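You operate a simulated robot arm through the tools that you are given. There is no shell and no other tool. Be economical: measure what you need, move in short steps, check, and stop when the job is done.

You are at the controls of a simulated robot arm. One attempt, no reset.

## Task
Dust and level the long board, then stand the blue car body on it.
Fine: duster back in its place; turn the red knob till the bubble lies between the marks.

The check looks at the end state, three seconds after you hand in, the way a careful person would. Anything else that was tipped, shoved, dropped, spilled or broken makes it a failure.

## Robot
A 7-joint arm with a two-finger parallel gripper, fixed in place. Base frame: the origin is at the foot of the arm, x ahead of it, y to its left, z up. Lengths are in mm, angles in degrees, forces in N, time in s.
With the tool pointing down near the work surface it reaches from about 300 to 700 mm from the base axis. Its first joint turns from -66.0 to 66.0 degrees. Payload 1.57 kg.
Tool frame: the origin (TCP) lies between the finger pads and is the grasp point; the fingertips stand 30 mm ahead of it; z points along the fingers, y is the line along which they close. The gripper opens to 110 mm. The fingers are 24 mm wide and 12 mm thick; the gripper's body (48 by 112 mm) begins 78 mm behind the TCP.
Orientation is that of the tool frame in the base frame, as a unit quaternion [w, x, y, z]. With the fingers straight down and closing along the base's y, the tool's x points along the base's -x, its y along +y and its z along -z.

## Interface
- The arm moves only by the tool play_rows. Its argument "targets" is a list of rows, each a list of 7 numbers: the gripper command, from -1 (shut) to 1 (fully open), values between in proportion, then the shift along the tool's x, y, z in units of 25 mm (1.0 is 25 mm), then the turn, a rotation vector about the tool's x, y, z in units of 4 degrees (1.0 is 4 degrees). In form: [[fingers, dx, dy, dz, ax, ay, az], ...]. A call has 1 to 12 rows; each row shifts and turns the commanded pose from where the row before left it, along the tool's axes as they then stand. A call with a number of a shift or a turn outside -1 to 1 is refused whole. Each row takes 0.2 s and may step no farther than 50 mm and 8.6 degrees from the row before; otherwise, or with a gripper value out of range, the whole call is refused. Where a pose cannot be reached the arm comes as near as it can. A force on the tool above 40 N (or 10 N above the force at the start of the call, whichever is more), or a blocked arm, ends the call early, and 0.2 s more pass. The fingers move at their own pace (about 108 mm/s each) and stop on an object; they squeeze with about 28 N. The grip force told is the motor's: it shows also when the fingers shut on nothing. Time passes only in rows, and 0.2 s behind the last, so rows that do not move let the fingers close. The reply holds the time, the measured pose of the TCP, the force on the tool along the base axes, the opening and the grip force, in the units named above and with some noise, and new pictures: "pictures" is both (left out), scene, wrist or none.
- Cameras (640 x 400 px; columns grow to the right, rows downward): "scene" is fixed at [147.1, -390.4, 1390.8]; the picture's right is [0.91, -0.41, -0.00], its down [-0.31, -0.69, -0.65] and it looks along [0.27, 0.60, -0.76] (base axes); focal length 316 px, centre (320, 200). "wrist" rides on the gripper at [70, 16, -141] in the tool frame; the picture's right is [-0.23, 0.97, 0.00], its down [-0.85, -0.20, -0.48] and it looks along [-0.47, -0.11, 0.88] (tool axes); focal length 222 px, centre (320, 200). There is no depth. A picture from a camera that has moved, and an enlarged one, comes with that camera's place and axes in the base frame and with its lens. The place of the scene camera against the robot may be out by one fixed shift of up to 12 mm in any direction.
- enlarge(camera, box): a new picture of the part [left, top, right, bottom] of that camera's present view, enlarged. It takes no simulated time.
- sign_off(): hands the job in; it is judged then, once.

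Work in short steps. Places have to be worked out from the pictures, the camera data and where the tool is seen: move nearer, look again, correct. Check each grasp and each placing, and mend what went wrong. You have 120 turns and 200 pictures in all, those below and enlarged ones among them. Open the gripper and draw the arm clear of the work before you hand the job in, unless the task says otherwise; then end with one line.

The tools are called after "Call:" as a command line: name --pt "numbers of a row" for each row, then --argument value for the rest, lists and objects as JSON in quotes. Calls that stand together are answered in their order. play_rows: Moves the arm, as the interface text tells. Its arguments: {"type":"object","properties":{"targets":{"type":"array","items":{"type":"array","items":{"type":"number"}}},"pictures":{"type":"string","enum":["both","scene","wrist","none"]}},"required":["targets"]} The other tools are called the same way: enlarge (camera, box) takes an enlarged picture of a part of a camera's view; sign_off () hands the job in.

At the start:

```text
time_s: 0.0
position: [390.8, -152.1, 1075.5]
orientation: [-0.001, 0.0, 1.0, -0.002]
wrist_force: [-0.6, -0.6, -0.2]
width: 110.1
grip_force: 0.0
```

scene: 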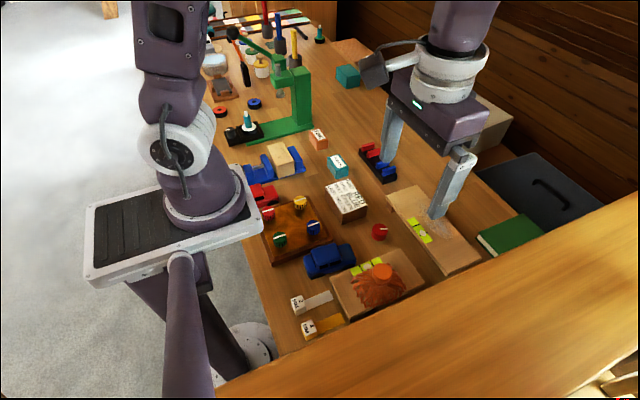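
wrist: 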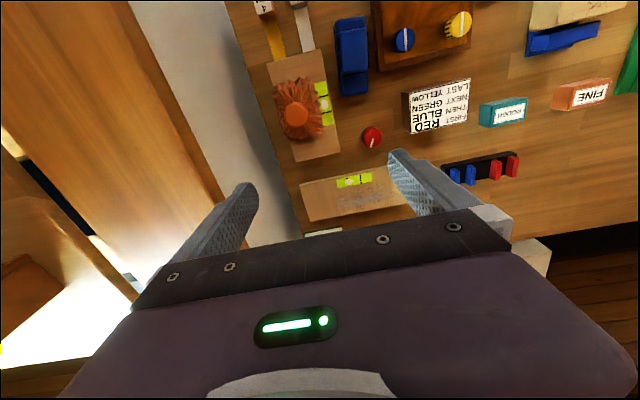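

I'll look closer at the work area before moving.

Call:
enlarge --camera "scene" --box '[240, 160, 500, 340]'

Call:
enlarge --camera "wrist" --box '[230, 0, 550, 220]'

```text
2.22 times, centred on (370, 250) of scene
camera zoom: at [147.1, -390.4, 1390.8], right [0.91, -0.41, 0.0], down [-0.31, -0.69, -0.65], along [0.27, 0.6, -0.76], focal length 702 px, centre (209, 89)
```

zoom: 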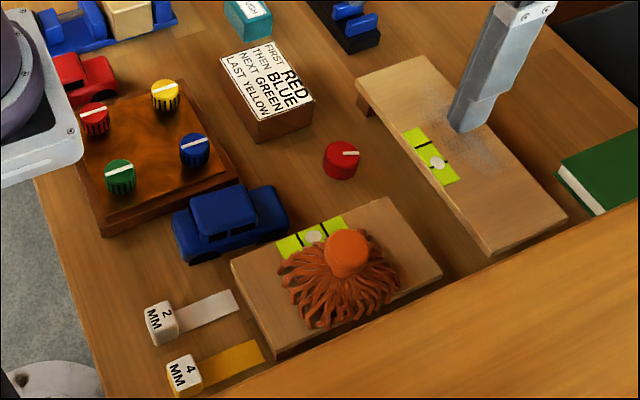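

```text
1.82 times, centred on (390, 110) of wrist
camera zoom: at [321.8, -135.8, 1216.4], right [0.23, 0.97, 0.0], down [0.86, -0.2, 0.48], along [0.47, -0.11, -0.88], focal length 404 px, centre (193, 364)
```

zoom: 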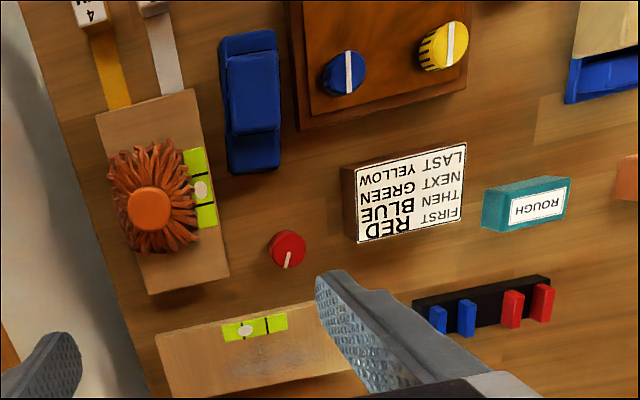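

Two boards: the long dusty one (x≈515–613, y≈-208..30) and the short one with the duster. I check the other objects and level marks in detail.

Call:
enlarge --camera "scene" --box '[380, 180, 480, 280]'

Call:
enlarge --camera "scene" --box '[290, 220, 430, 320]'

Call:
enlarge --camera "scene" --box '[200, 0, 400, 180]'

Call:
enlarge --camera "wrist" --box '[290, 150, 430, 240]'

```text
4.00 times, centred on (430, 230) of scene
camera zoom: at [147.1, -390.4, 1390.8], right [0.91, -0.41, 0.0], down [-0.31, -0.69, -0.65], along [0.27, 0.6, -0.76], focal length 1263 px, centre (-120, 80)
```

zoom: 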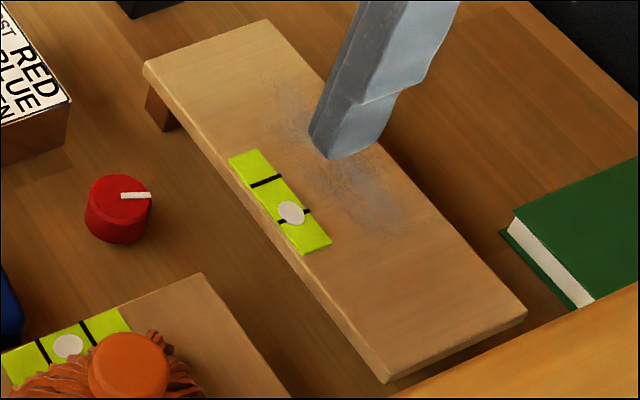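

```text
4.00 times, centred on (360, 270) of scene
camera zoom: at [147.1, -390.4, 1390.8], right [0.91, -0.41, 0.0], down [-0.31, -0.69, -0.65], along [0.27, 0.6, -0.76], focal length 1263 px, centre (160, -80)
```

zoom: 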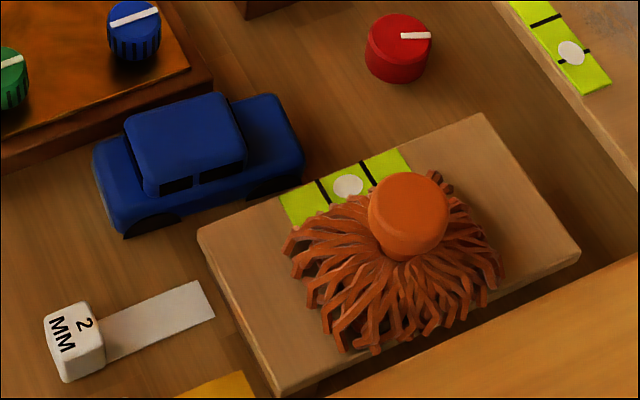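

```text
2.22 times, centred on (300, 90) of scene
camera zoom: at [147.1, -390.4, 1390.8], right [0.91, -0.41, 0.0], down [-0.31, -0.69, -0.65], along [0.27, 0.6, -0.76], focal length 702 px, centre (364, 444)
```

zoom: 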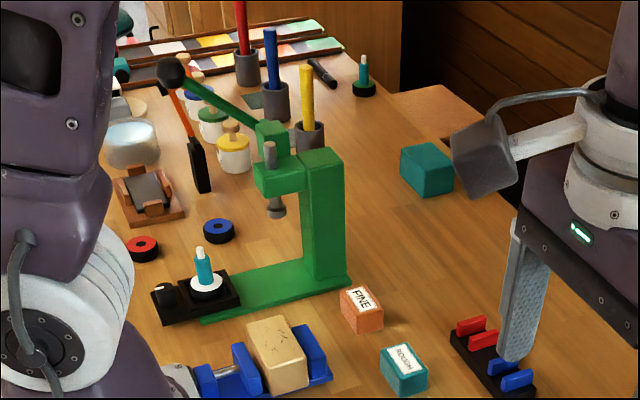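

```text
4.44 times, centred on (360, 195) of wrist
camera zoom: at [321.8, -135.8, 1216.4], right [0.23, 0.97, 0.0], down [0.86, -0.2, 0.48], along [0.47, -0.11, -0.88], focal length 987 px, centre (142, 222)
```

zoom: 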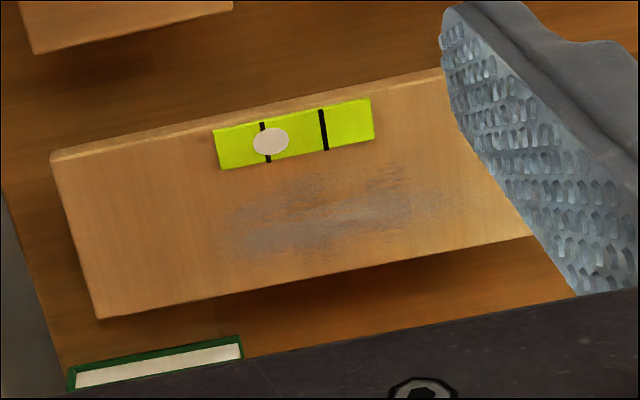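

The long board's bubble sits on the -y mark; the dust patch is mid-board. I descend partway above the duster (estimated about (362,-182)) to measure it better.

Call:
play_rows --pt "1 0.6 -0.6 1 0 0 0" --pt "1 0.6 -0.6 1 0 0 0" --pt "1 0 0 1 0 0 0" --pt "1 0 0 1 0 0 0" --pt "1 0 0 0 0 0 0"

```text
time_s: 1.2
position: [360.4, -182.5, 975.0]
orientation: [-0.001, 0.0, 1.0, 0.001]
wrist_force: [0.3, -0.4, 0.2]
width: 110.1
grip_force: 0.1
camera wrist: at [292.0, -166.1, 1116.0], right [0.23, 0.97, 0.0], down [0.86, -0.2, 0.48], along [0.47, -0.11, -0.88], focal length 222 px, centre (320, 200)
```

scene: 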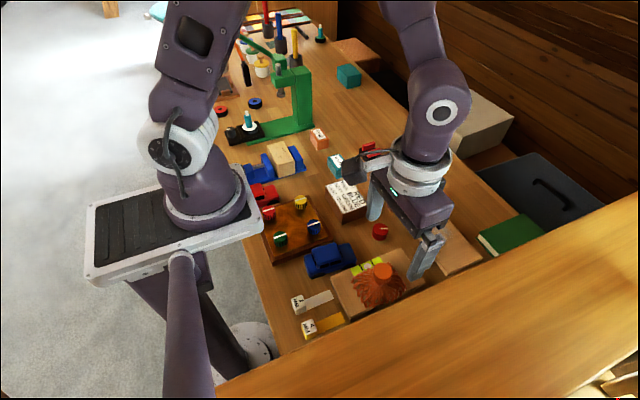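
wrist: 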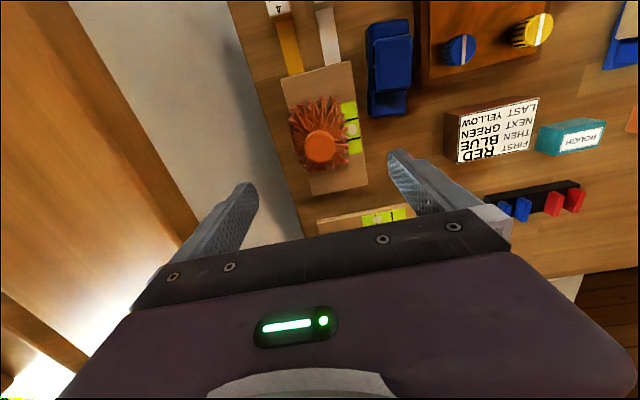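

Triangulating gives the handle top near (357,-181, 868). I look closer at the handle's shape.

Call:
enlarge --camera "wrist" --box '[265, 60, 405, 210]'

Call:
enlarge --camera "scene" --box '[320, 230, 440, 320]'

```text
2.67 times, centred on (335, 135) of wrist
camera zoom: at [292.0, -166.1, 1116.0], right [0.23, 0.97, 0.0], down [0.86, -0.2, 0.48], along [0.47, -0.11, -0.88], focal length 592 px, centre (280, 373)
```

zoom: 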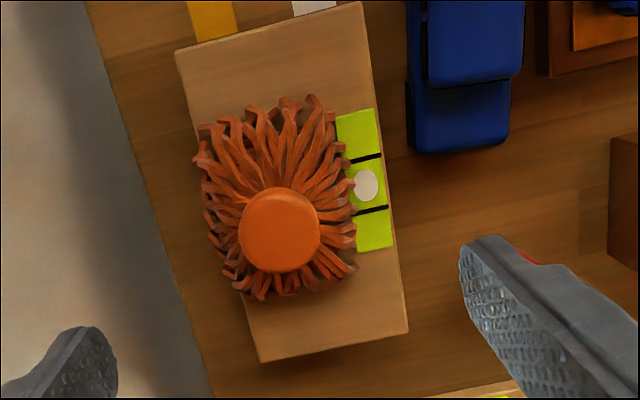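

```text
4.44 times, centred on (380, 275) of scene
camera zoom: at [147.0, -390.6, 1390.7], right [0.91, -0.41, 0.0], down [-0.31, -0.69, -0.65], along [0.26, 0.6, -0.76], focal length 1403 px, centre (53, -133)
```

zoom: 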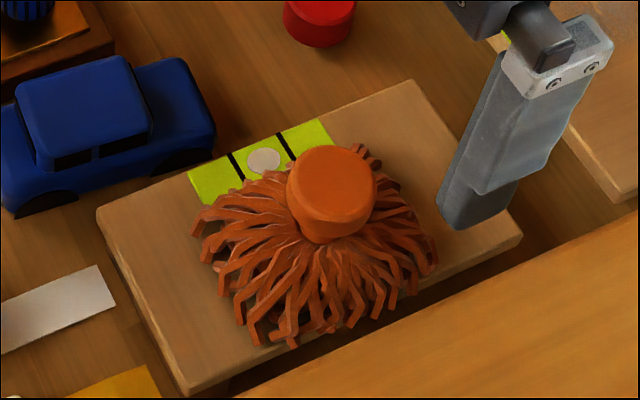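

Handle is ~36 mm wide, ~20 mm tall, its top at z≈868. I lower to TCP z≈875 with the fingers open and check.

Call:
play_rows --pt "1 0.12 0.02 1 0 0 0" --pt "1 0 0 1 0 0 0" --pt "1 0 0 1 0 0 0" --pt "1 0 0 0.8 0 0 0" --pt "1 0 0 0.2 0 0 0"

Call:
enlarge --camera "scene" --box '[320, 210, 460, 320]'

```text
time_s: 2.4
position: [358.3, -181.8, 875.6]
orientation: [-0.001, 0.0, 1.0, 0.0]
wrist_force: [0.3, 0.0, 0.2]
width: 110.1
grip_force: 0.1
camera wrist: at [289.7, -165.5, 1015.4], right [0.23, 0.97, 0.0], down [0.86, -0.2, 0.48], along [0.47, -0.11, -0.88], focal length 222 px, centre (320, 200)
```

scene: 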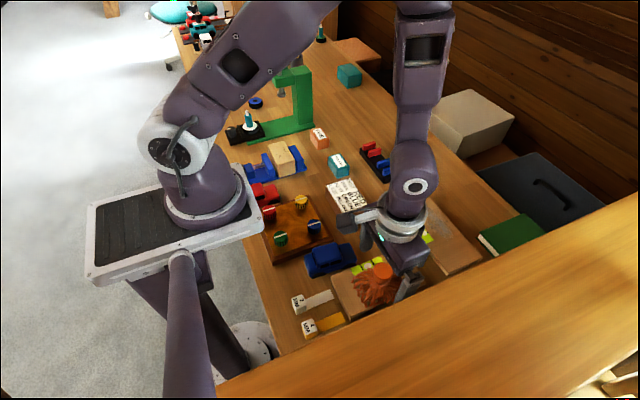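
wrist: 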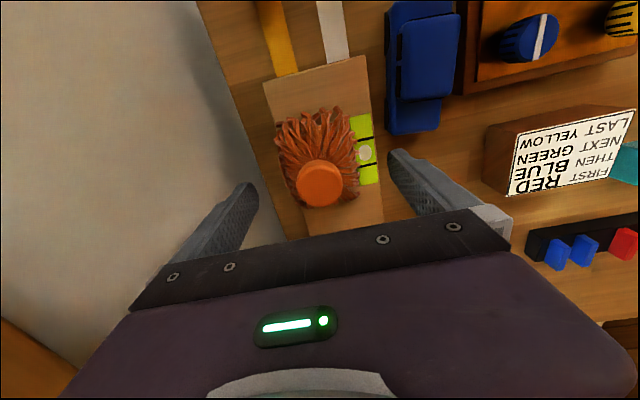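

```text
3.64 times, centred on (390, 265) of scene
camera zoom: at [146.9, -390.7, 1390.6], right [0.91, -0.4, 0.0], down [-0.31, -0.69, -0.65], along [0.26, 0.6, -0.76], focal length 1148 px, centre (66, -36)
```

zoom: 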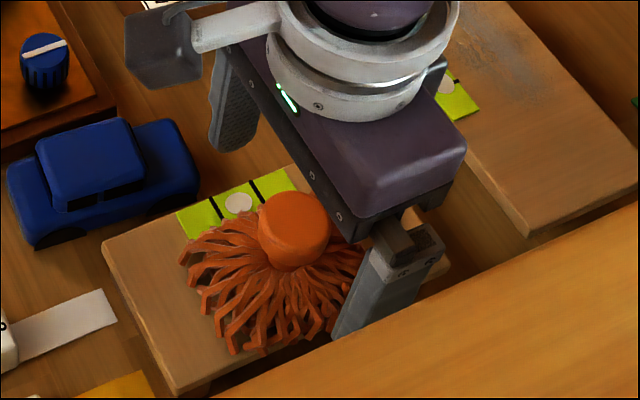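

Handle top now reads nearer z≈858 and is centred between the fingers. I lower 17 mm and close.

Call:
play_rows --pt "1 -0.04 0 0.4 0 0 0" --pt "1 0 0 0.28 0 0 0" --pt "-1 0 0 0 0 0 0" --pt "-1 0 0 0 0 0 0" --pt "-1 0 0 0 0 0 0" --pictures "wrist"

```text
time_s: 3.6
position: [359.4, -180.9, 858.1]
orientation: [-0.001, -0.001, 1.0, -0.001]
wrist_force: [0.3, -0.2, -0.8]
width: 34.9
grip_force: 28.4
camera wrist: at [289.8, -165.7, 998.6], right [0.23, 0.97, 0.0], down [0.86, -0.2, 0.48], along [0.46, -0.11, -0.88], focal length 222 px, centre (320, 200)
```

wrist: 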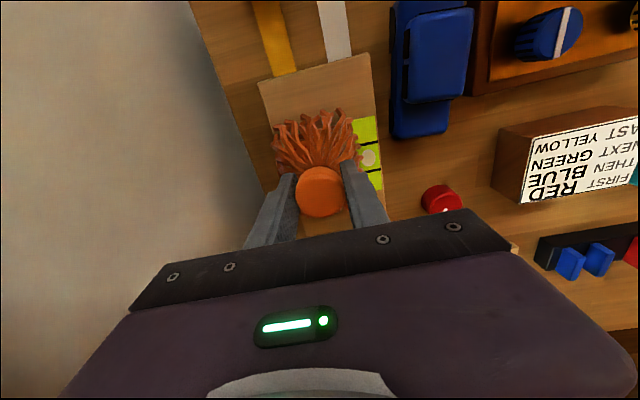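

Grip holds at 34.9 mm (home TCP ≈ (358.8,-181.6,858.5)). I lift 60 mm and carry the duster above the -y end of the dust patch on the long board.

Call:
play_rows --pt "-1 0 0 -0.8 0 0 0" --pt "-1 0 0 -0.8 0 0 0" --pt "-1 0 0 -0.8 0 0 0" --pt "-1 -0.9 0.2 0 0 0 0" --pt "-1 -0.9 0.2 0 0 0 0" --pt "-1 -0.9 0.2 0 0 0 0" --pt "-1 -0.9 0.2 0 0 0 0" --pt "-1 -0.9 0.2 0 0 0 0" --pt "-1 -0.9 0.26 0 0 0 0" --pt "-1 -0.9 0 0 0 0 0" --pt "-1 -0.9 0 0 0 0 0" --pt "-1 -0.9 0 0 0 0 0"

Call:
enlarge --camera "scene" --box '[320, 180, 500, 320]'

```text
time_s: 6.2
position: [560.1, -149.0, 918.7]
orientation: [-0.001, 0.0, 1.0, 0.0]
wrist_force: [-0.4, 0.5, -1.2]
width: 35.2
grip_force: 28.1
camera wrist: at [491.6, -133.8, 1059.8], right [0.23, 0.97, 0.0], down [0.86, -0.2, 0.48], along [0.46, -0.11, -0.88], focal length 222 px, centre (320, 200)
```

scene: 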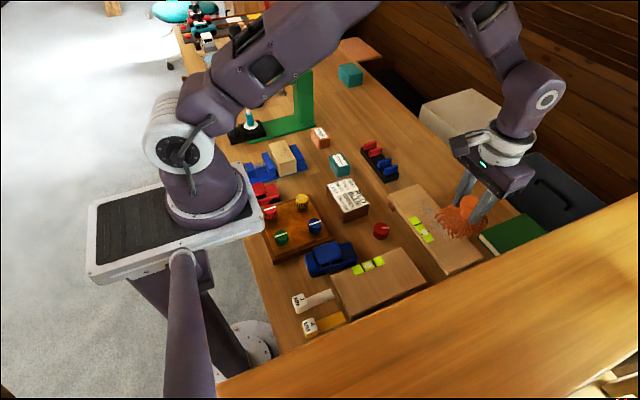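
wrist: 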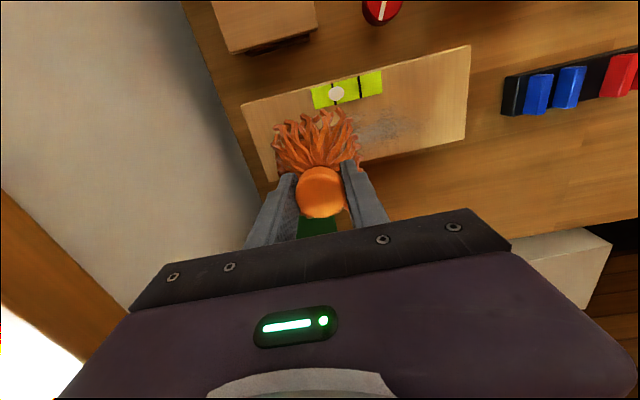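

```text
2.86 times, centred on (410, 250) of scene
camera zoom: at [146.7, -391.0, 1390.3], right [0.92, -0.4, 0.0], down [-0.31, -0.7, -0.65], along [0.26, 0.6, -0.76], focal length 902 px, centre (63, 57)
```

zoom: 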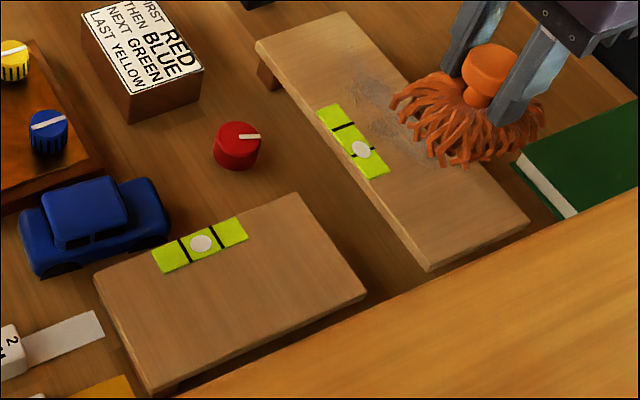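

The short board was clean; long board spans x≈494–587, y≈-218..15, dust centred near x≈556. I lower gently with force watching.

Call:
play_rows --pt "-1 0.2 0 0.8 0 0 0" --pt "-1 0 0 0.8 0 0 0" --pt "-1 0 0 0.4 0 0 0" --pt "-1 0 0 0.2 0 0 0" --pt "-1 0 0 0 0 0 0" --pictures "scene"

Call:
enlarge --camera "scene" --box '[370, 170, 510, 290]'

```text
time_s: 7.6
position: [557.2, -150.4, 865.1]
orientation: [0.001, 0.0, 1.0, -0.001]
wrist_force: [-1.7, 1.4, 5.0]
width: 35.0
grip_force: 28.3
stopped in row 5: the force on the tool passed its limit (the readings are from after the stop); the commanded pose is now the measured one
```

scene: 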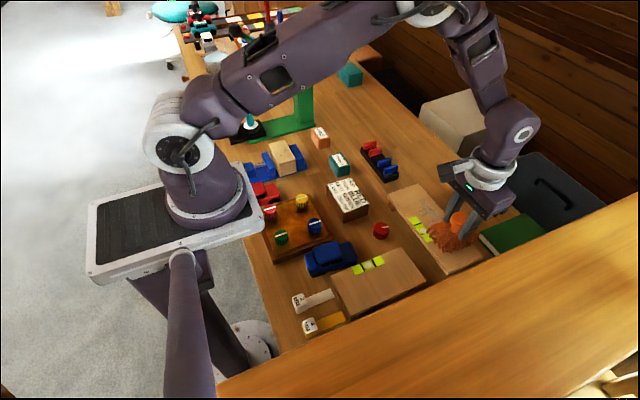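

```text
3.33 times, centred on (440, 230) of scene
camera zoom: at [146.6, -391.1, 1390.3], right [0.92, -0.4, 0.0], down [-0.31, -0.7, -0.65], along [0.26, 0.6, -0.76], focal length 1052 px, centre (-80, 100)
```

zoom: 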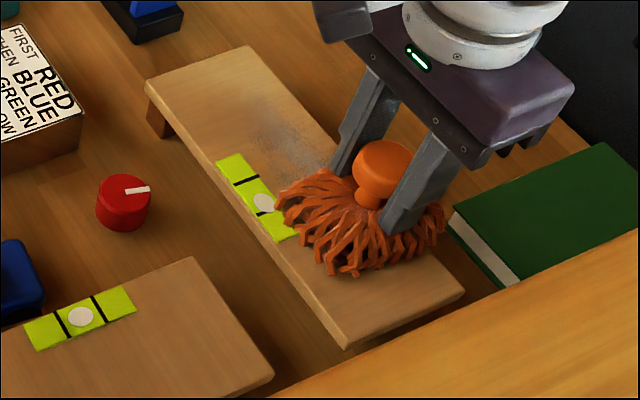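

Contact at z≈865 with about 6 N. I sweep toward +y.

Call:
play_rows --pt "-1 0 0.4 0 0 0 0" --pt "-1 0 0.6 0.02 0 0 0" --pt "-1 0 0.6 0.02 0 0 0" --pt "-1 0 0.6 0.02 0 0 0" --pt "-1 0 0.6 0.02 0 0 0" --pt "-1 0 0.6 0.02 0 0 0" --pt "-1 0 0.6 0.02 0 0 0" --pt "-1 0 0.6 0.02 0 0 0" --pictures "scene"

Call:
enlarge --camera "scene" --box '[370, 170, 510, 290]'

```text
time_s: 8.8
position: [558.5, -86.6, 865.6]
orientation: [0.004, 0.0, 1.0, -0.002]
wrist_force: [-1.3, 1.8, 6.7]
width: 35.0
grip_force: 27.9
stopped in row 5: the force on the tool passed its limit (the readings are from after the stop); the commanded pose is now the measured one
```

scene: 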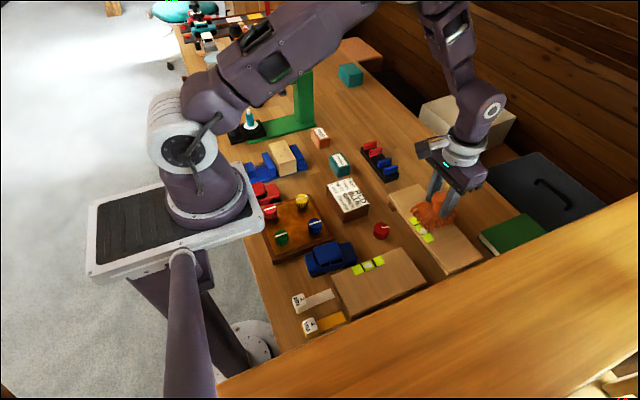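

```text
3.33 times, centred on (440, 230) of scene
camera zoom: at [146.6, -391.1, 1390.3], right [0.92, -0.4, 0.0], down [-0.31, -0.7, -0.65], along [0.26, 0.6, -0.76], focal length 1052 px, centre (-80, 100)
```

zoom: 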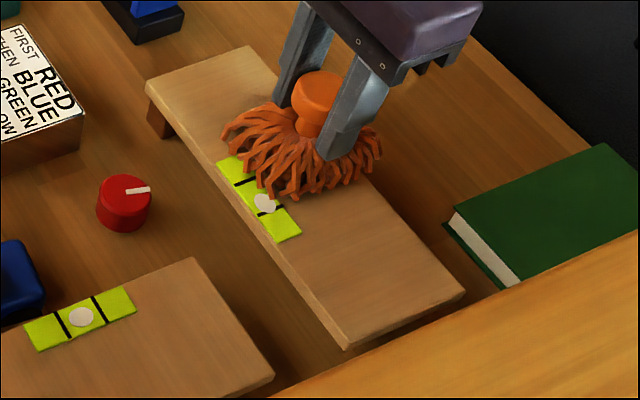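

Dust disappears where swept, board unmoved. I continue without extra downward motion.

Call:
play_rows --pt "-1 0 0.4 -0.03 0 0 0" --pt "-1 0 0.5 0 0 0 0" --pt "-1 0 0.5 0 0 0 0" --pt "-1 0 0.5 0 0 0 0" --pt "-1 0 0.4 0 0 0 0" --pictures "none"

```text
time_s: 10.0
position: [558.4, -30.1, 864.7]
orientation: [0.004, 0.0, 1.0, -0.003]
wrist_force: [-0.3, -0.6, -0.8]
width: 34.9
grip_force: 27.7
```

Force is near zero, so contact is light or lost here; I press down 1.5 mm and sweep a little further, then back.

Call:
play_rows --pt "-1 0 0 0.06 0 0 0" --pt "-1 0 0.4 0 0 0 0" --pt "-1 0 0 0.02 0 0 0" --pt "-1 0 -0.5 0 0 0 0" --pt "-1 0 -0.5 0 0 0 0" --pictures "both"

```text
time_s: 10.8
position: [559.7, -22.2, 863.8]
orientation: [0.005, 0.0, 1.0, -0.006]
wrist_force: [-1.2, 0.2, 6.0]
width: 34.8
grip_force: 28.4
stopped in row 3: the force on the tool passed its limit (the readings are from after the stop); the commanded pose is now the measured one
camera wrist: at [489.2, -5.3, 1003.8], right [0.23, 0.97, -0.01], down [0.85, -0.2, 0.49], along [0.48, -0.12, -0.87], focal length 222 px, centre (320, 200)
```

scene: 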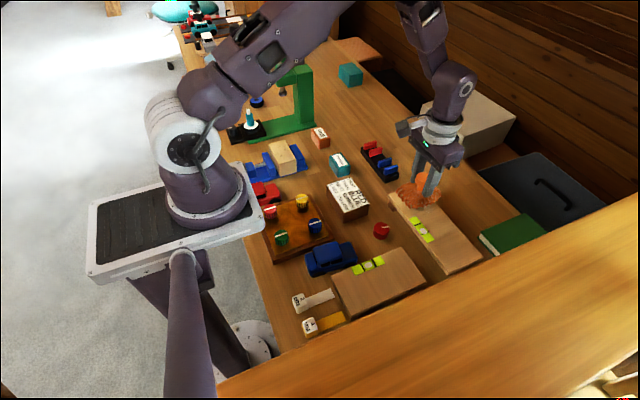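
wrist: 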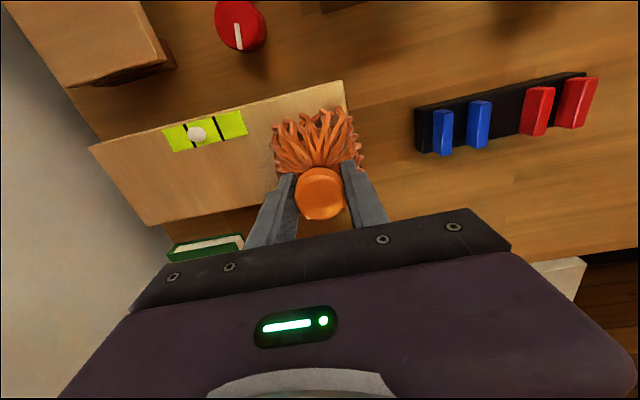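

The visible board looks clean. I lift the duster and inspect.

Call:
play_rows --pt "-1 0 0 -0.8 0 0 0" --pt "-1 0 0 -0.8 0 0 0" --pt "-1 0 0 -0.6 0 0 0" --pt "-1 0 0 0 0 0 0" --pictures "none"

Call:
enlarge --camera "scene" --box '[380, 175, 490, 285]'

Call:
enlarge --camera "wrist" --box '[80, 60, 380, 260]'

```text
time_s: 11.8
position: [560.3, -20.5, 918.4]
orientation: [0.005, 0.001, 1.0, -0.004]
wrist_force: [0.8, -0.1, -0.3]
width: 34.9
grip_force: 28.3
```

```text
3.64 times, centred on (435, 230) of scene
camera zoom: at [146.5, -391.1, 1390.2], right [0.92, -0.4, 0.0], down [-0.3, -0.7, -0.65], along [0.26, 0.6, -0.76], focal length 1148 px, centre (-98, 91)
```

zoom: 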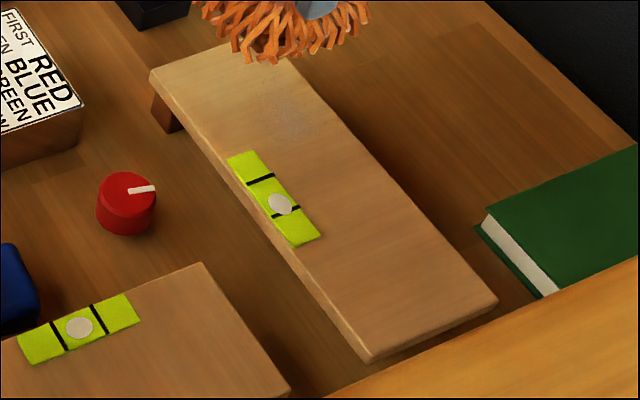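

```text
2.00 times, centred on (230, 160) of wrist
camera zoom: at [489.1, -3.7, 1058.5], right [0.23, 0.97, -0.01], down [0.85, -0.2, 0.49], along [0.48, -0.12, -0.87], focal length 444 px, centre (500, 280)
```

zoom: 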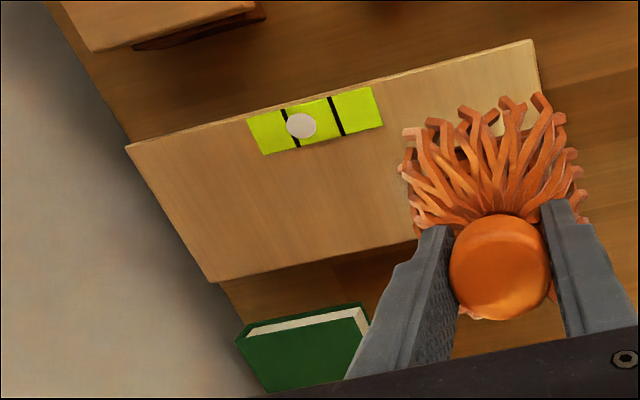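

A faint grey remnant shows around (570,-50), where contact was light. I correct the small tilt, lower again and re-sweep there.

Call:
play_rows --pt "-1 -0.1 -0.3 0.8 -0.11 0.14 0" --pt "-1 0 0 0.8 0 0 0" --pt "-1 0 0 0.4 0 0 0" --pt "-1 0 0 0.12 0 0 0" --pt "-1 0 0 0.06 0 0 0" --pt "-1 0 0 0.04 0 0 0" --pictures "none"

```text
time_s: 13.2
position: [561.7, -30.0, 864.1]
orientation: [0.0, 0.0, 1.0, -0.001]
wrist_force: [-1.5, -0.2, 7.1]
width: 34.9
grip_force: 27.8
```

Contact is about 8 N. I sweep toward -y with a slight rise following the tilt.

Call:
play_rows --pt "-1 0 -0.4 0 0 0 0" --pt "-1 0 -0.4 -0.015 0 0 0" --pt "-1 0 -0.4 -0.015 0 0 0" --pt "-1 0 -0.4 -0.015 0 0 0" --pt "-1 0 -0.4 -0.015 0 0 0" --pictures "none"

```text
time_s: 14.3
position: [561.2, -78.9, 865.6]
orientation: [0.001, 0.0, 1.0, -0.001]
wrist_force: [-0.7, 0.0, -0.1]
width: 34.9
grip_force: 28.4
```

Call:
play_rows --pt "-1 0 0 0.05 0 0 0" --pt "-1 0 0.4 0.01 0 0 0" --pt "-1 0 0.4 0.01 0 0 0" --pt "-1 0 0.4 0.01 0 0 0" --pt "-1 0 -0.4 0 0 0 0" --pt "-1 0 -0.4 0 0 0 0" --pt "-1 0 -0.4 0 0 0 0" --pictures "scene"

Call:
enlarge --camera "scene" --box '[380, 175, 490, 285]'

```text
time_s: 15.9
position: [563.8, -79.1, 865.4]
orientation: [0.001, 0.0, 1.0, 0.001]
wrist_force: [-1.0, 13.2, 27.0]
width: 34.9
grip_force: 28.7
```

scene: 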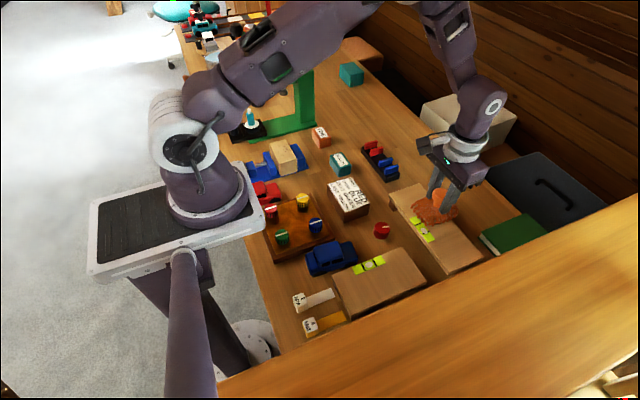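

```text
3.64 times, centred on (435, 230) of scene
camera zoom: at [146.4, -391.1, 1390.1], right [0.92, -0.4, 0.0], down [-0.3, -0.7, -0.65], along [0.26, 0.6, -0.76], focal length 1148 px, centre (-98, 91)
```

zoom: 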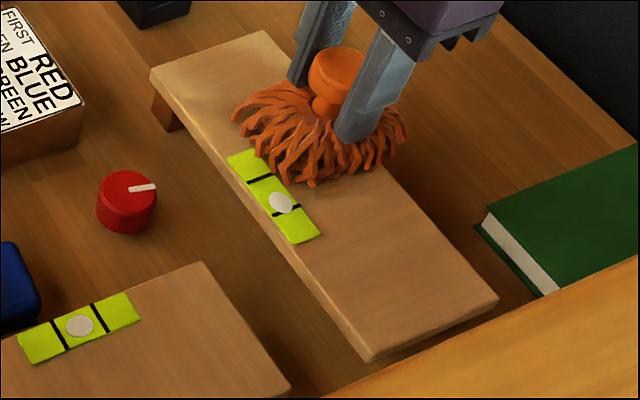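

Good firm contact (27 N) and the board has not shifted. I lift and look again.

Call:
play_rows --pt "-1 0 0 -0.8 0 0 0" --pt "-1 0 0 -0.8 0 0 0" --pt "-1 0 0 -0.7 0 0 0" --pt "-1 0.8 -0.5 0 0 0 0" --pt "-1 0.8 -0.5 0 0 0 0" --pt "-1 0.8 -0.5 0 0 0 0" --pt "-1 0.8 -0.5 0 0 0 0" --pt "-1 0 0 0 0 0 0" --pictures "none"

Call:
enlarge --camera "scene" --box '[380, 175, 490, 285]'

Call:
enlarge --camera "wrist" --box '[230, 80, 600, 300]'

```text
time_s: 17.8
position: [482.8, -130.4, 920.8]
orientation: [0.001, 0.0, 1.0, -0.001]
wrist_force: [0.6, -0.2, -0.9]
width: 35.2
grip_force: 28.3
```

```text
3.64 times, centred on (435, 230) of scene
camera zoom: at [146.5, -391.1, 1390.2], right [0.92, -0.4, 0.0], down [-0.3, -0.7, -0.65], along [0.26, 0.6, -0.76], focal length 1148 px, centre (-98, 91)
```

zoom: 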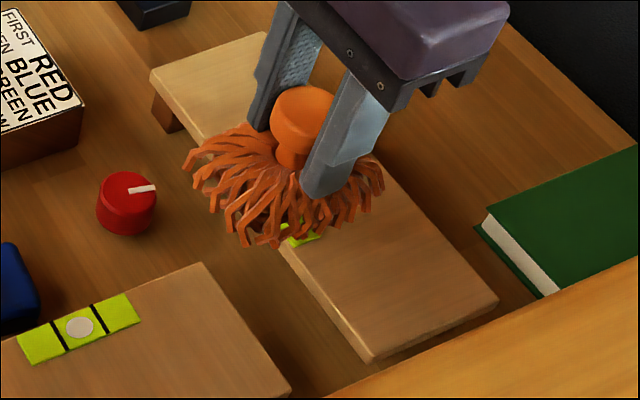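

```text
1.73 times, centred on (415, 190) of wrist
camera zoom: at [413.1, -113.7, 1061.4], right [0.23, 0.97, 0.0], down [0.85, -0.2, 0.48], along [0.47, -0.11, -0.88], focal length 384 px, centre (156, 217)
```

zoom: 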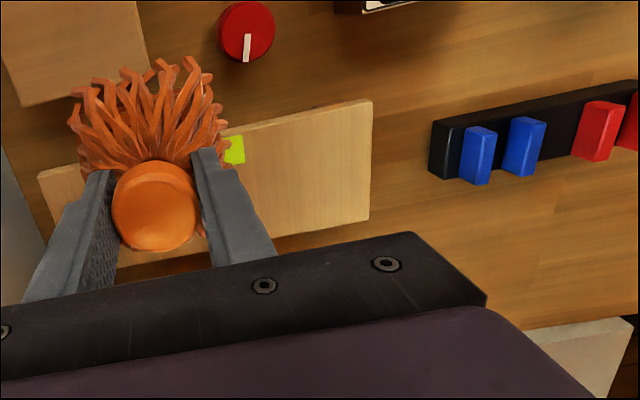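

This end looks clean. I carry the duster above its home spot (358.8,-181.6).

Call:
play_rows --pt "-1 0.8 -0.5 0 0 0 0" --pt "-1 0.8 -0.5 0 0 0 0" --pt "-1 0.8 -0.5 0 0 0 0" --pt "-1 0.8 -0.5 0 0 0 0" --pt "-1 0.9 -0.05 0 0 0 0" --pt "-1 0.86 0 0 0 0 0" --pt "-1 0 0 0 0 0 0" --pictures "scene"

Call:
enlarge --camera "scene" --box '[370, 175, 480, 285]'

```text
time_s: 19.4
position: [357.9, -181.2, 920.9]
orientation: [0.0, 0.0, 1.0, -0.001]
wrist_force: [0.3, 0.2, -0.7]
width: 35.0
grip_force: 27.2
```

scene: 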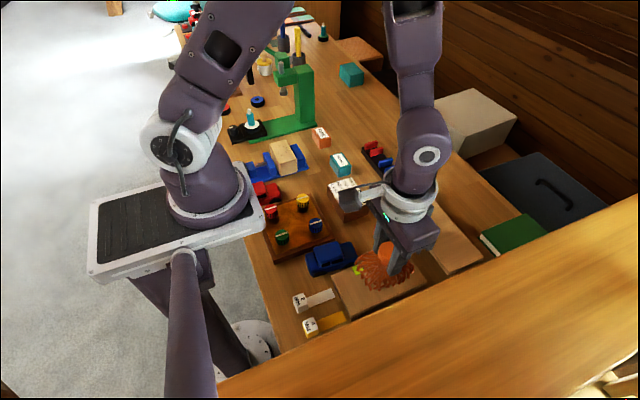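

```text
3.64 times, centred on (425, 230) of scene
camera zoom: at [146.4, -391.2, 1390.2], right [0.92, -0.4, 0.0], down [-0.3, -0.7, -0.65], along [0.26, 0.6, -0.76], focal length 1148 px, centre (-62, 91)
```

zoom: 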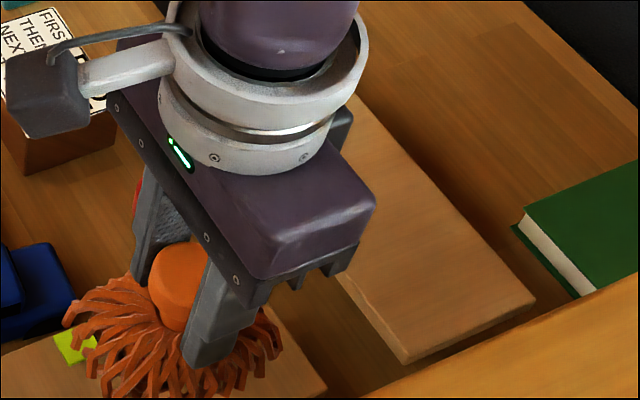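

Over home. I lower to z≈861, then creep to contact.

Call:
play_rows --pt "-1 -0.03 0 0.8 0 0 0" --pt "-1 0 0 0.8 0 0 0" --pt "-1 0 0 0.7 0 0 0" --pt "-1 0 0 0.1 0 0 0" --pt "-1 0 0 0.06 0 0 0" --pt "-1 0 0 0 0 0 0" --pictures "none"

```text
time_s: 20.8
position: [359.5, -180.0, 858.7]
orientation: [0.0, 0.0, 1.0, 0.0]
wrist_force: [0.3, 0.0, -0.5]
width: 34.9
grip_force: 28.2
```

Call:
play_rows --pt "-1 0 0 0.03 0 0 0" --pt "-1 0 0 0 0 0 0" --pictures "none"

```text
time_s: 21.4
position: [358.7, -181.1, 859.1]
orientation: [0.0, 0.0, 1.0, -0.001]
wrist_force: [-0.1, -1.7, -1.0]
width: 35.2
grip_force: 27.8
```

Call:
play_rows --pt "-1 0 0 0.04 0 0 0" --pt "-1 0 0 0.03 0 0 0" --pt "-1 0 0 0 0 0 0" --pictures "scene"

Call:
enlarge --camera "scene" --box '[320, 230, 440, 320]'

```text
time_s: 22.1
position: [358.8, -180.6, 857.0]
orientation: [0.0, 0.001, 1.0, -0.001]
wrist_force: [0.7, 0.0, -1.7]
width: 35.0
grip_force: 27.8
```

scene: 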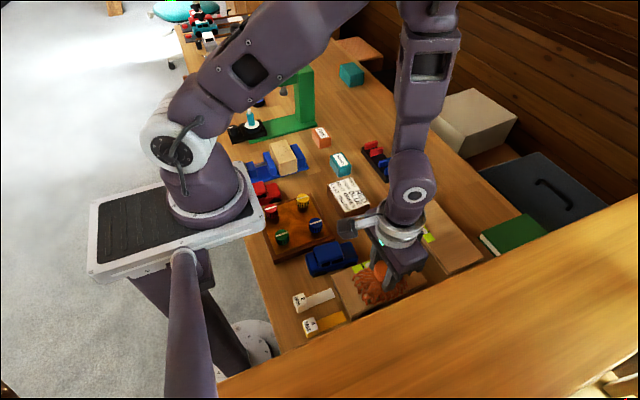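

```text
4.44 times, centred on (380, 275) of scene
camera zoom: at [146.4, -391.2, 1390.1], right [0.92, -0.4, 0.0], down [-0.3, -0.7, -0.65], along [0.26, 0.6, -0.76], focal length 1403 px, centre (53, -133)
```

zoom: 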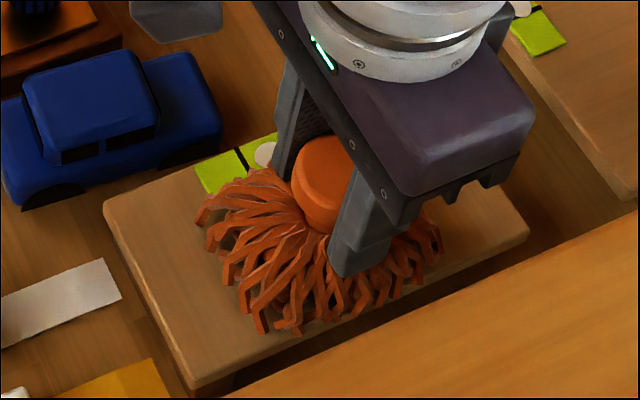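

Still no contact; the handle may have slid up slightly in the grip. I creep further down.

Call:
play_rows --pt "-1 0 0 0.05 0 0 0" --pt "-1 0 0 0.05 0 0 0" --pt "-1 0 0 0 0 0 0" --pictures "none"

```text
time_s: 22.9
position: [358.7, -181.4, 853.7]
orientation: [0.0, 0.001, 1.0, -0.001]
wrist_force: [-0.6, 0.6, 3.1]
width: 35.1
grip_force: 28.0
```

Contact now (3 N). I release gently and rise.

Call:
play_rows --pt "-0.2 0 0 0 0 0 0" --pt "0.2 0 0 0 0 0 0" --pt "1 0 0 0 0 0 0" --pt "1 0 0 -0.6 0 0 0" --pt "1 0 0 -0.9 0 0 0" --pt "1 0 0 -1 0 0 0" --pt "1 0 0 -1 0 0 0" --pictures "scene"

Call:
enlarge --camera "scene" --box '[320, 220, 480, 320]'

Call:
enlarge --camera "wrist" --box '[265, 60, 405, 210]'

```text
time_s: 24.6
position: [359.8, -181.4, 941.8]
orientation: [0.0, 0.0, 1.0, -0.002]
wrist_force: [0.2, 0.5, 0.2]
width: 109.8
grip_force: 0.1
```

scene: 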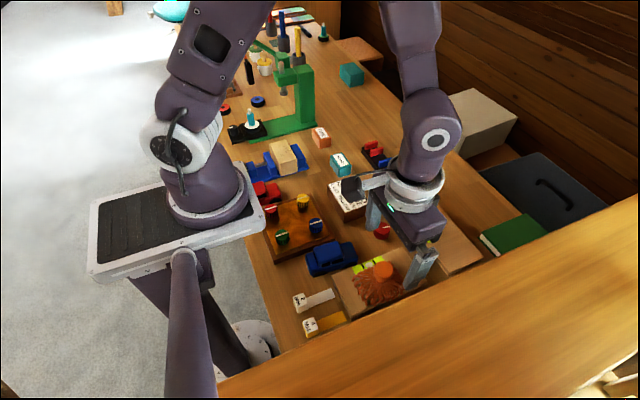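

```text
4.00 times, centred on (400, 270) of scene
camera zoom: at [146.4, -391.2, 1390.2], right [0.92, -0.4, 0.0], down [-0.3, -0.7, -0.65], along [0.26, 0.6, -0.76], focal length 1263 px, centre (0, -80)
```

zoom: 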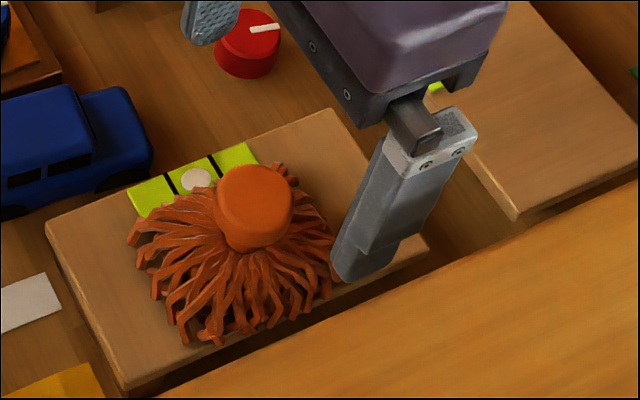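

```text
2.67 times, centred on (335, 135) of wrist
camera zoom: at [290.7, -165.2, 1082.3], right [0.23, 0.97, 0.0], down [0.85, -0.2, 0.48], along [0.47, -0.11, -0.88], focal length 592 px, centre (280, 373)
```

zoom: 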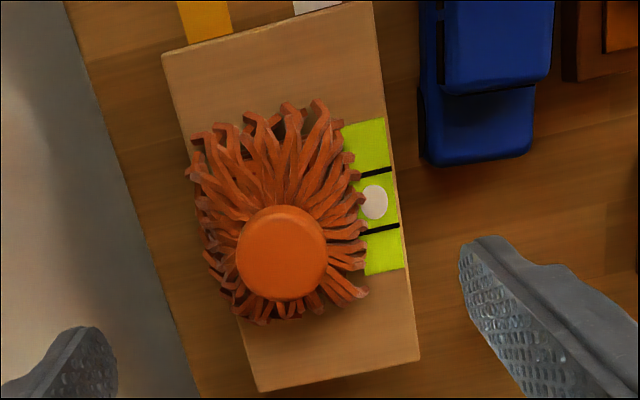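

The duster stands back in its spot. Now I move above the free red knob (≈(438,-64)) and look at it.

Call:
play_rows --pt "1 -0.63 0.94 0 0 0 0" --pt "1 -0.63 0.94 0 0 0 0" --pt "1 -0.63 0.94 0 0 0 0" --pt "1 -0.63 0.94 0 0 0 0" --pt "1 -0.64 0.92 0 0 0 0" --pt "1 0 0 0.6 0 0 0" --pt "1 0 0 0 0 0 0"

Call:
enlarge --camera "scene" --box '[330, 170, 490, 280]'

Call:
enlarge --camera "wrist" --box '[230, 60, 430, 240]'

```text
time_s: 26.1
position: [439.1, -65.3, 925.3]
orientation: [-0.001, 0.001, 1.0, -0.001]
wrist_force: [-0.4, 0.1, 0.2]
width: 110.0
grip_force: 0.1
camera wrist: at [368.9, -48.3, 1065.6], right [0.23, 0.97, 0.0], down [0.85, -0.2, 0.48], along [0.47, -0.11, -0.88], focal length 222 px, centre (320, 200)
```

scene: 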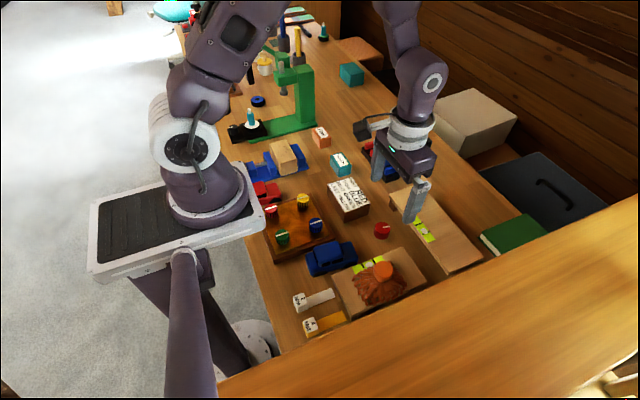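
wrist: 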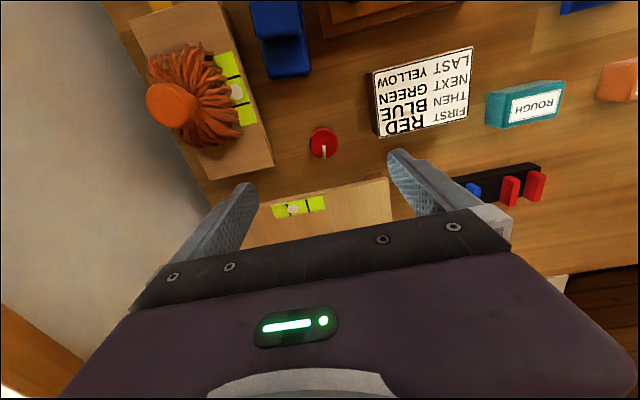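

```text
3.64 times, centred on (410, 225) of scene
camera zoom: at [146.4, -391.2, 1390.1], right [0.92, -0.4, 0.0], down [-0.3, -0.7, -0.65], along [0.26, 0.6, -0.76], focal length 1148 px, centre (-7, 109)
```

zoom: 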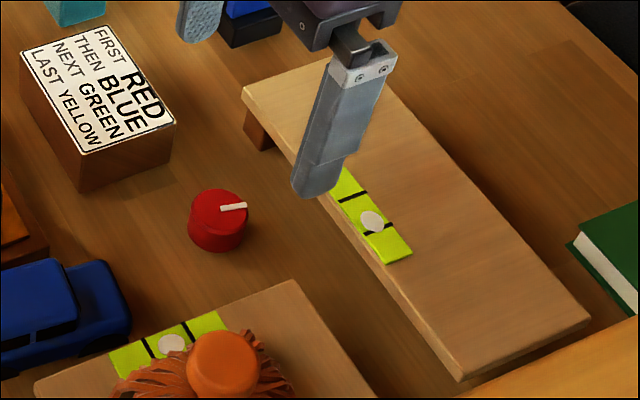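

```text
2.22 times, centred on (330, 150) of wrist
camera zoom: at [368.9, -48.3, 1065.6], right [0.23, 0.97, 0.0], down [0.85, -0.2, 0.48], along [0.47, -0.11, -0.88], focal length 494 px, centre (298, 311)
```

zoom: 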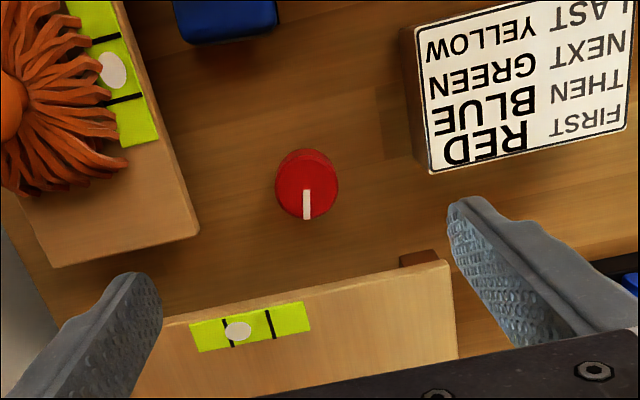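

The board is now clean. Knob is at ≈(441,-61.5), top ≈787, diameter ≈35 mm. I narrow the fingers to ~60 mm to clear the short board's corner and descend to z≈820 first.

Call:
play_rows --pt "0.1 -0.08 0.15 0 0 0 0" --pt "0.1 0 0 0.9 0 0 0" --pt "0.1 0 0 0.9 0 0 0" --pt "0.1 0 0 0.9 0 0 0" --pt "0.1 0 0 0.9 0 0 0" --pt "0.1 0 0 0.6 0 0 0" --pt "0.1 0 0 0 0 0 0"

Call:
enlarge --camera "wrist" --box '[230, 100, 430, 280]'

Call:
enlarge --camera "scene" --box '[340, 170, 480, 280]'

```text
time_s: 27.8
position: [440.1, -59.1, 820.0]
orientation: [0.0, 0.001, 1.0, 0.0]
wrist_force: [-0.3, -0.1, 0.5]
width: 60.3
grip_force: 0.1
camera wrist: at [370.6, -43.1, 961.0], right [0.23, 0.97, 0.0], down [0.85, -0.2, 0.48], along [0.47, -0.11, -0.88], focal length 222 px, centre (320, 200)
```

scene: 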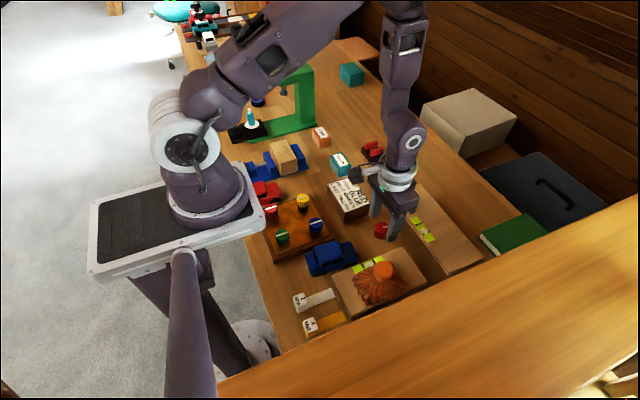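
wrist: 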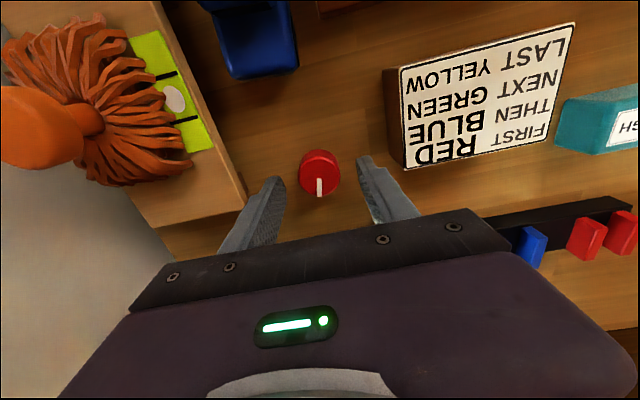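

```text
2.22 times, centred on (330, 190) of wrist
camera zoom: at [370.6, -43.1, 961.0], right [0.23, 0.97, 0.0], down [0.85, -0.2, 0.48], along [0.47, -0.11, -0.88], focal length 494 px, centre (298, 222)
```

zoom: 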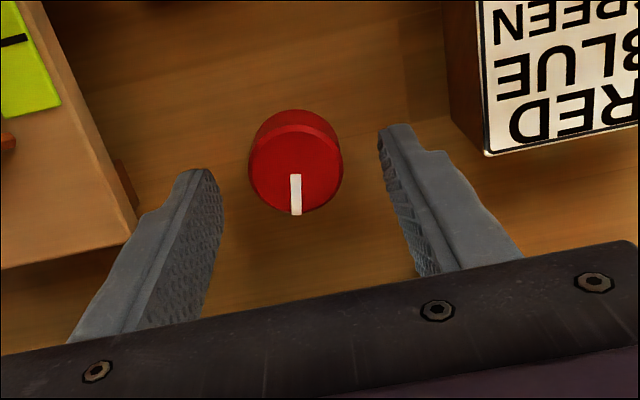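

```text
3.64 times, centred on (410, 225) of scene
camera zoom: at [146.4, -391.2, 1390.1], right [0.92, -0.4, 0.0], down [-0.3, -0.7, -0.65], along [0.26, 0.6, -0.76], focal length 1148 px, centre (-7, 109)
```

zoom: 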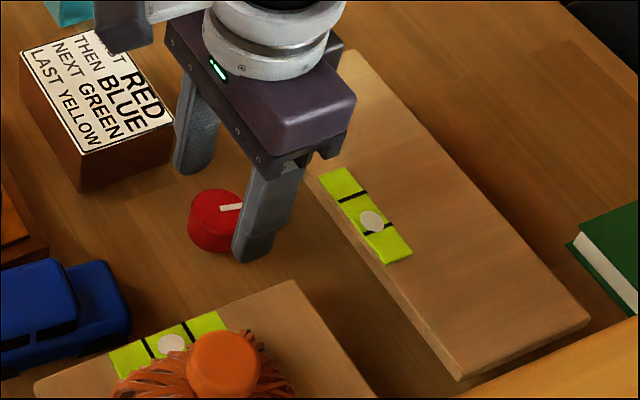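

Knob centre confirmed (442,-61, top≈787). I descend to z≈798 (tips ≈768) and close.

Call:
play_rows --pt "0.1 -0.08 -0.02 0.5 0 0 0" --pt "0.1 0 0 0.38 0 0 0" --pt "-0.2 0 0 0 0 0 0" --pt "-1 0 0 0 0 0 0" --pt "-1 0 0 0 0 0 0" --pictures "wrist"

Call:
enlarge --camera "scene" --box '[340, 170, 480, 280]'

```text
time_s: 28.9
position: [443.5, -60.7, 799.2]
orientation: [0.001, 0.001, 1.0, 0.0]
wrist_force: [1.5, -3.5, -9.9]
width: 35.0
grip_force: 42.1
camera wrist: at [373.1, -43.8, 939.1], right [0.23, 0.97, 0.0], down [0.85, -0.2, 0.48], along [0.47, -0.11, -0.88], focal length 222 px, centre (320, 200)
```

wrist: 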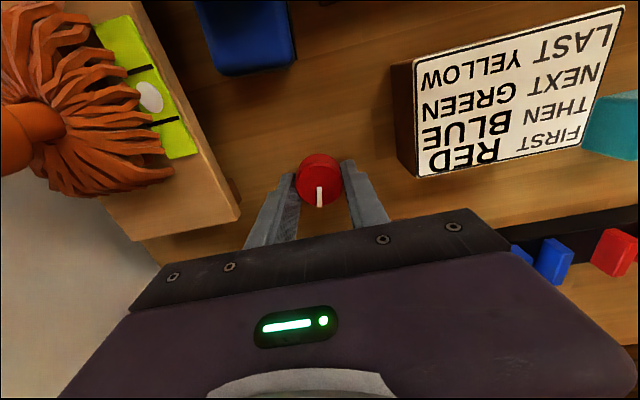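

```text
3.64 times, centred on (410, 225) of scene
camera zoom: at [146.4, -391.2, 1390.1], right [0.92, -0.4, 0.0], down [-0.3, -0.7, -0.65], along [0.26, 0.6, -0.76], focal length 1148 px, centre (-7, 109)
```

zoom: 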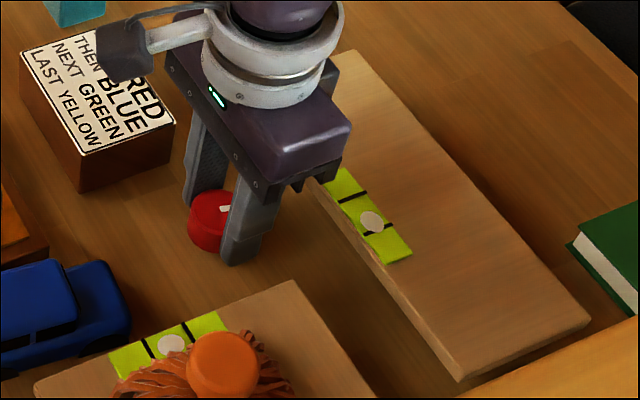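

Gripped (35 mm). I turn 16° about the tool axis (clockwise from above) and watch the bubble.

Call:
play_rows --pt "-1 0 0 0 0 0 1" --pt "-1 0 0 0 0 0 1" --pt "-1 0 0 0 0 0 1" --pt "-1 0 0 0 0 0 1" --pt "-1 0 0 0 0 0 0" --pictures "none"

Call:
enlarge --camera "scene" --box '[340, 170, 480, 280]'

```text
time_s: 30.1
position: [442.8, -60.1, 799.3]
orientation: [0.001, 0.14, 0.99, -0.001]
wrist_force: [3.0, -10.1, -34.2]
width: 34.6
grip_force: 41.8
```

```text
3.64 times, centred on (410, 225) of scene
camera zoom: at [146.4, -391.2, 1390.2], right [0.92, -0.4, 0.0], down [-0.3, -0.7, -0.65], along [0.26, 0.6, -0.76], focal length 1148 px, centre (-7, 109)
```

zoom: 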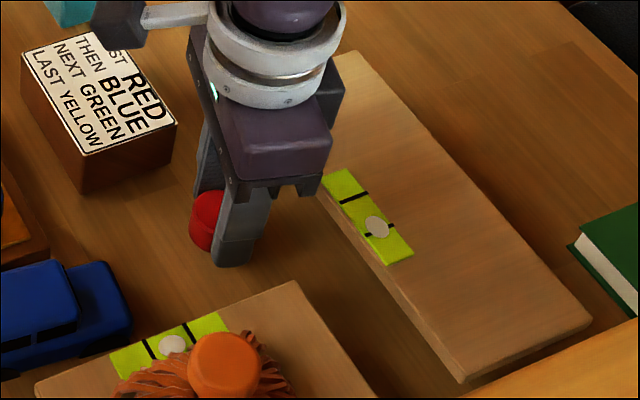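

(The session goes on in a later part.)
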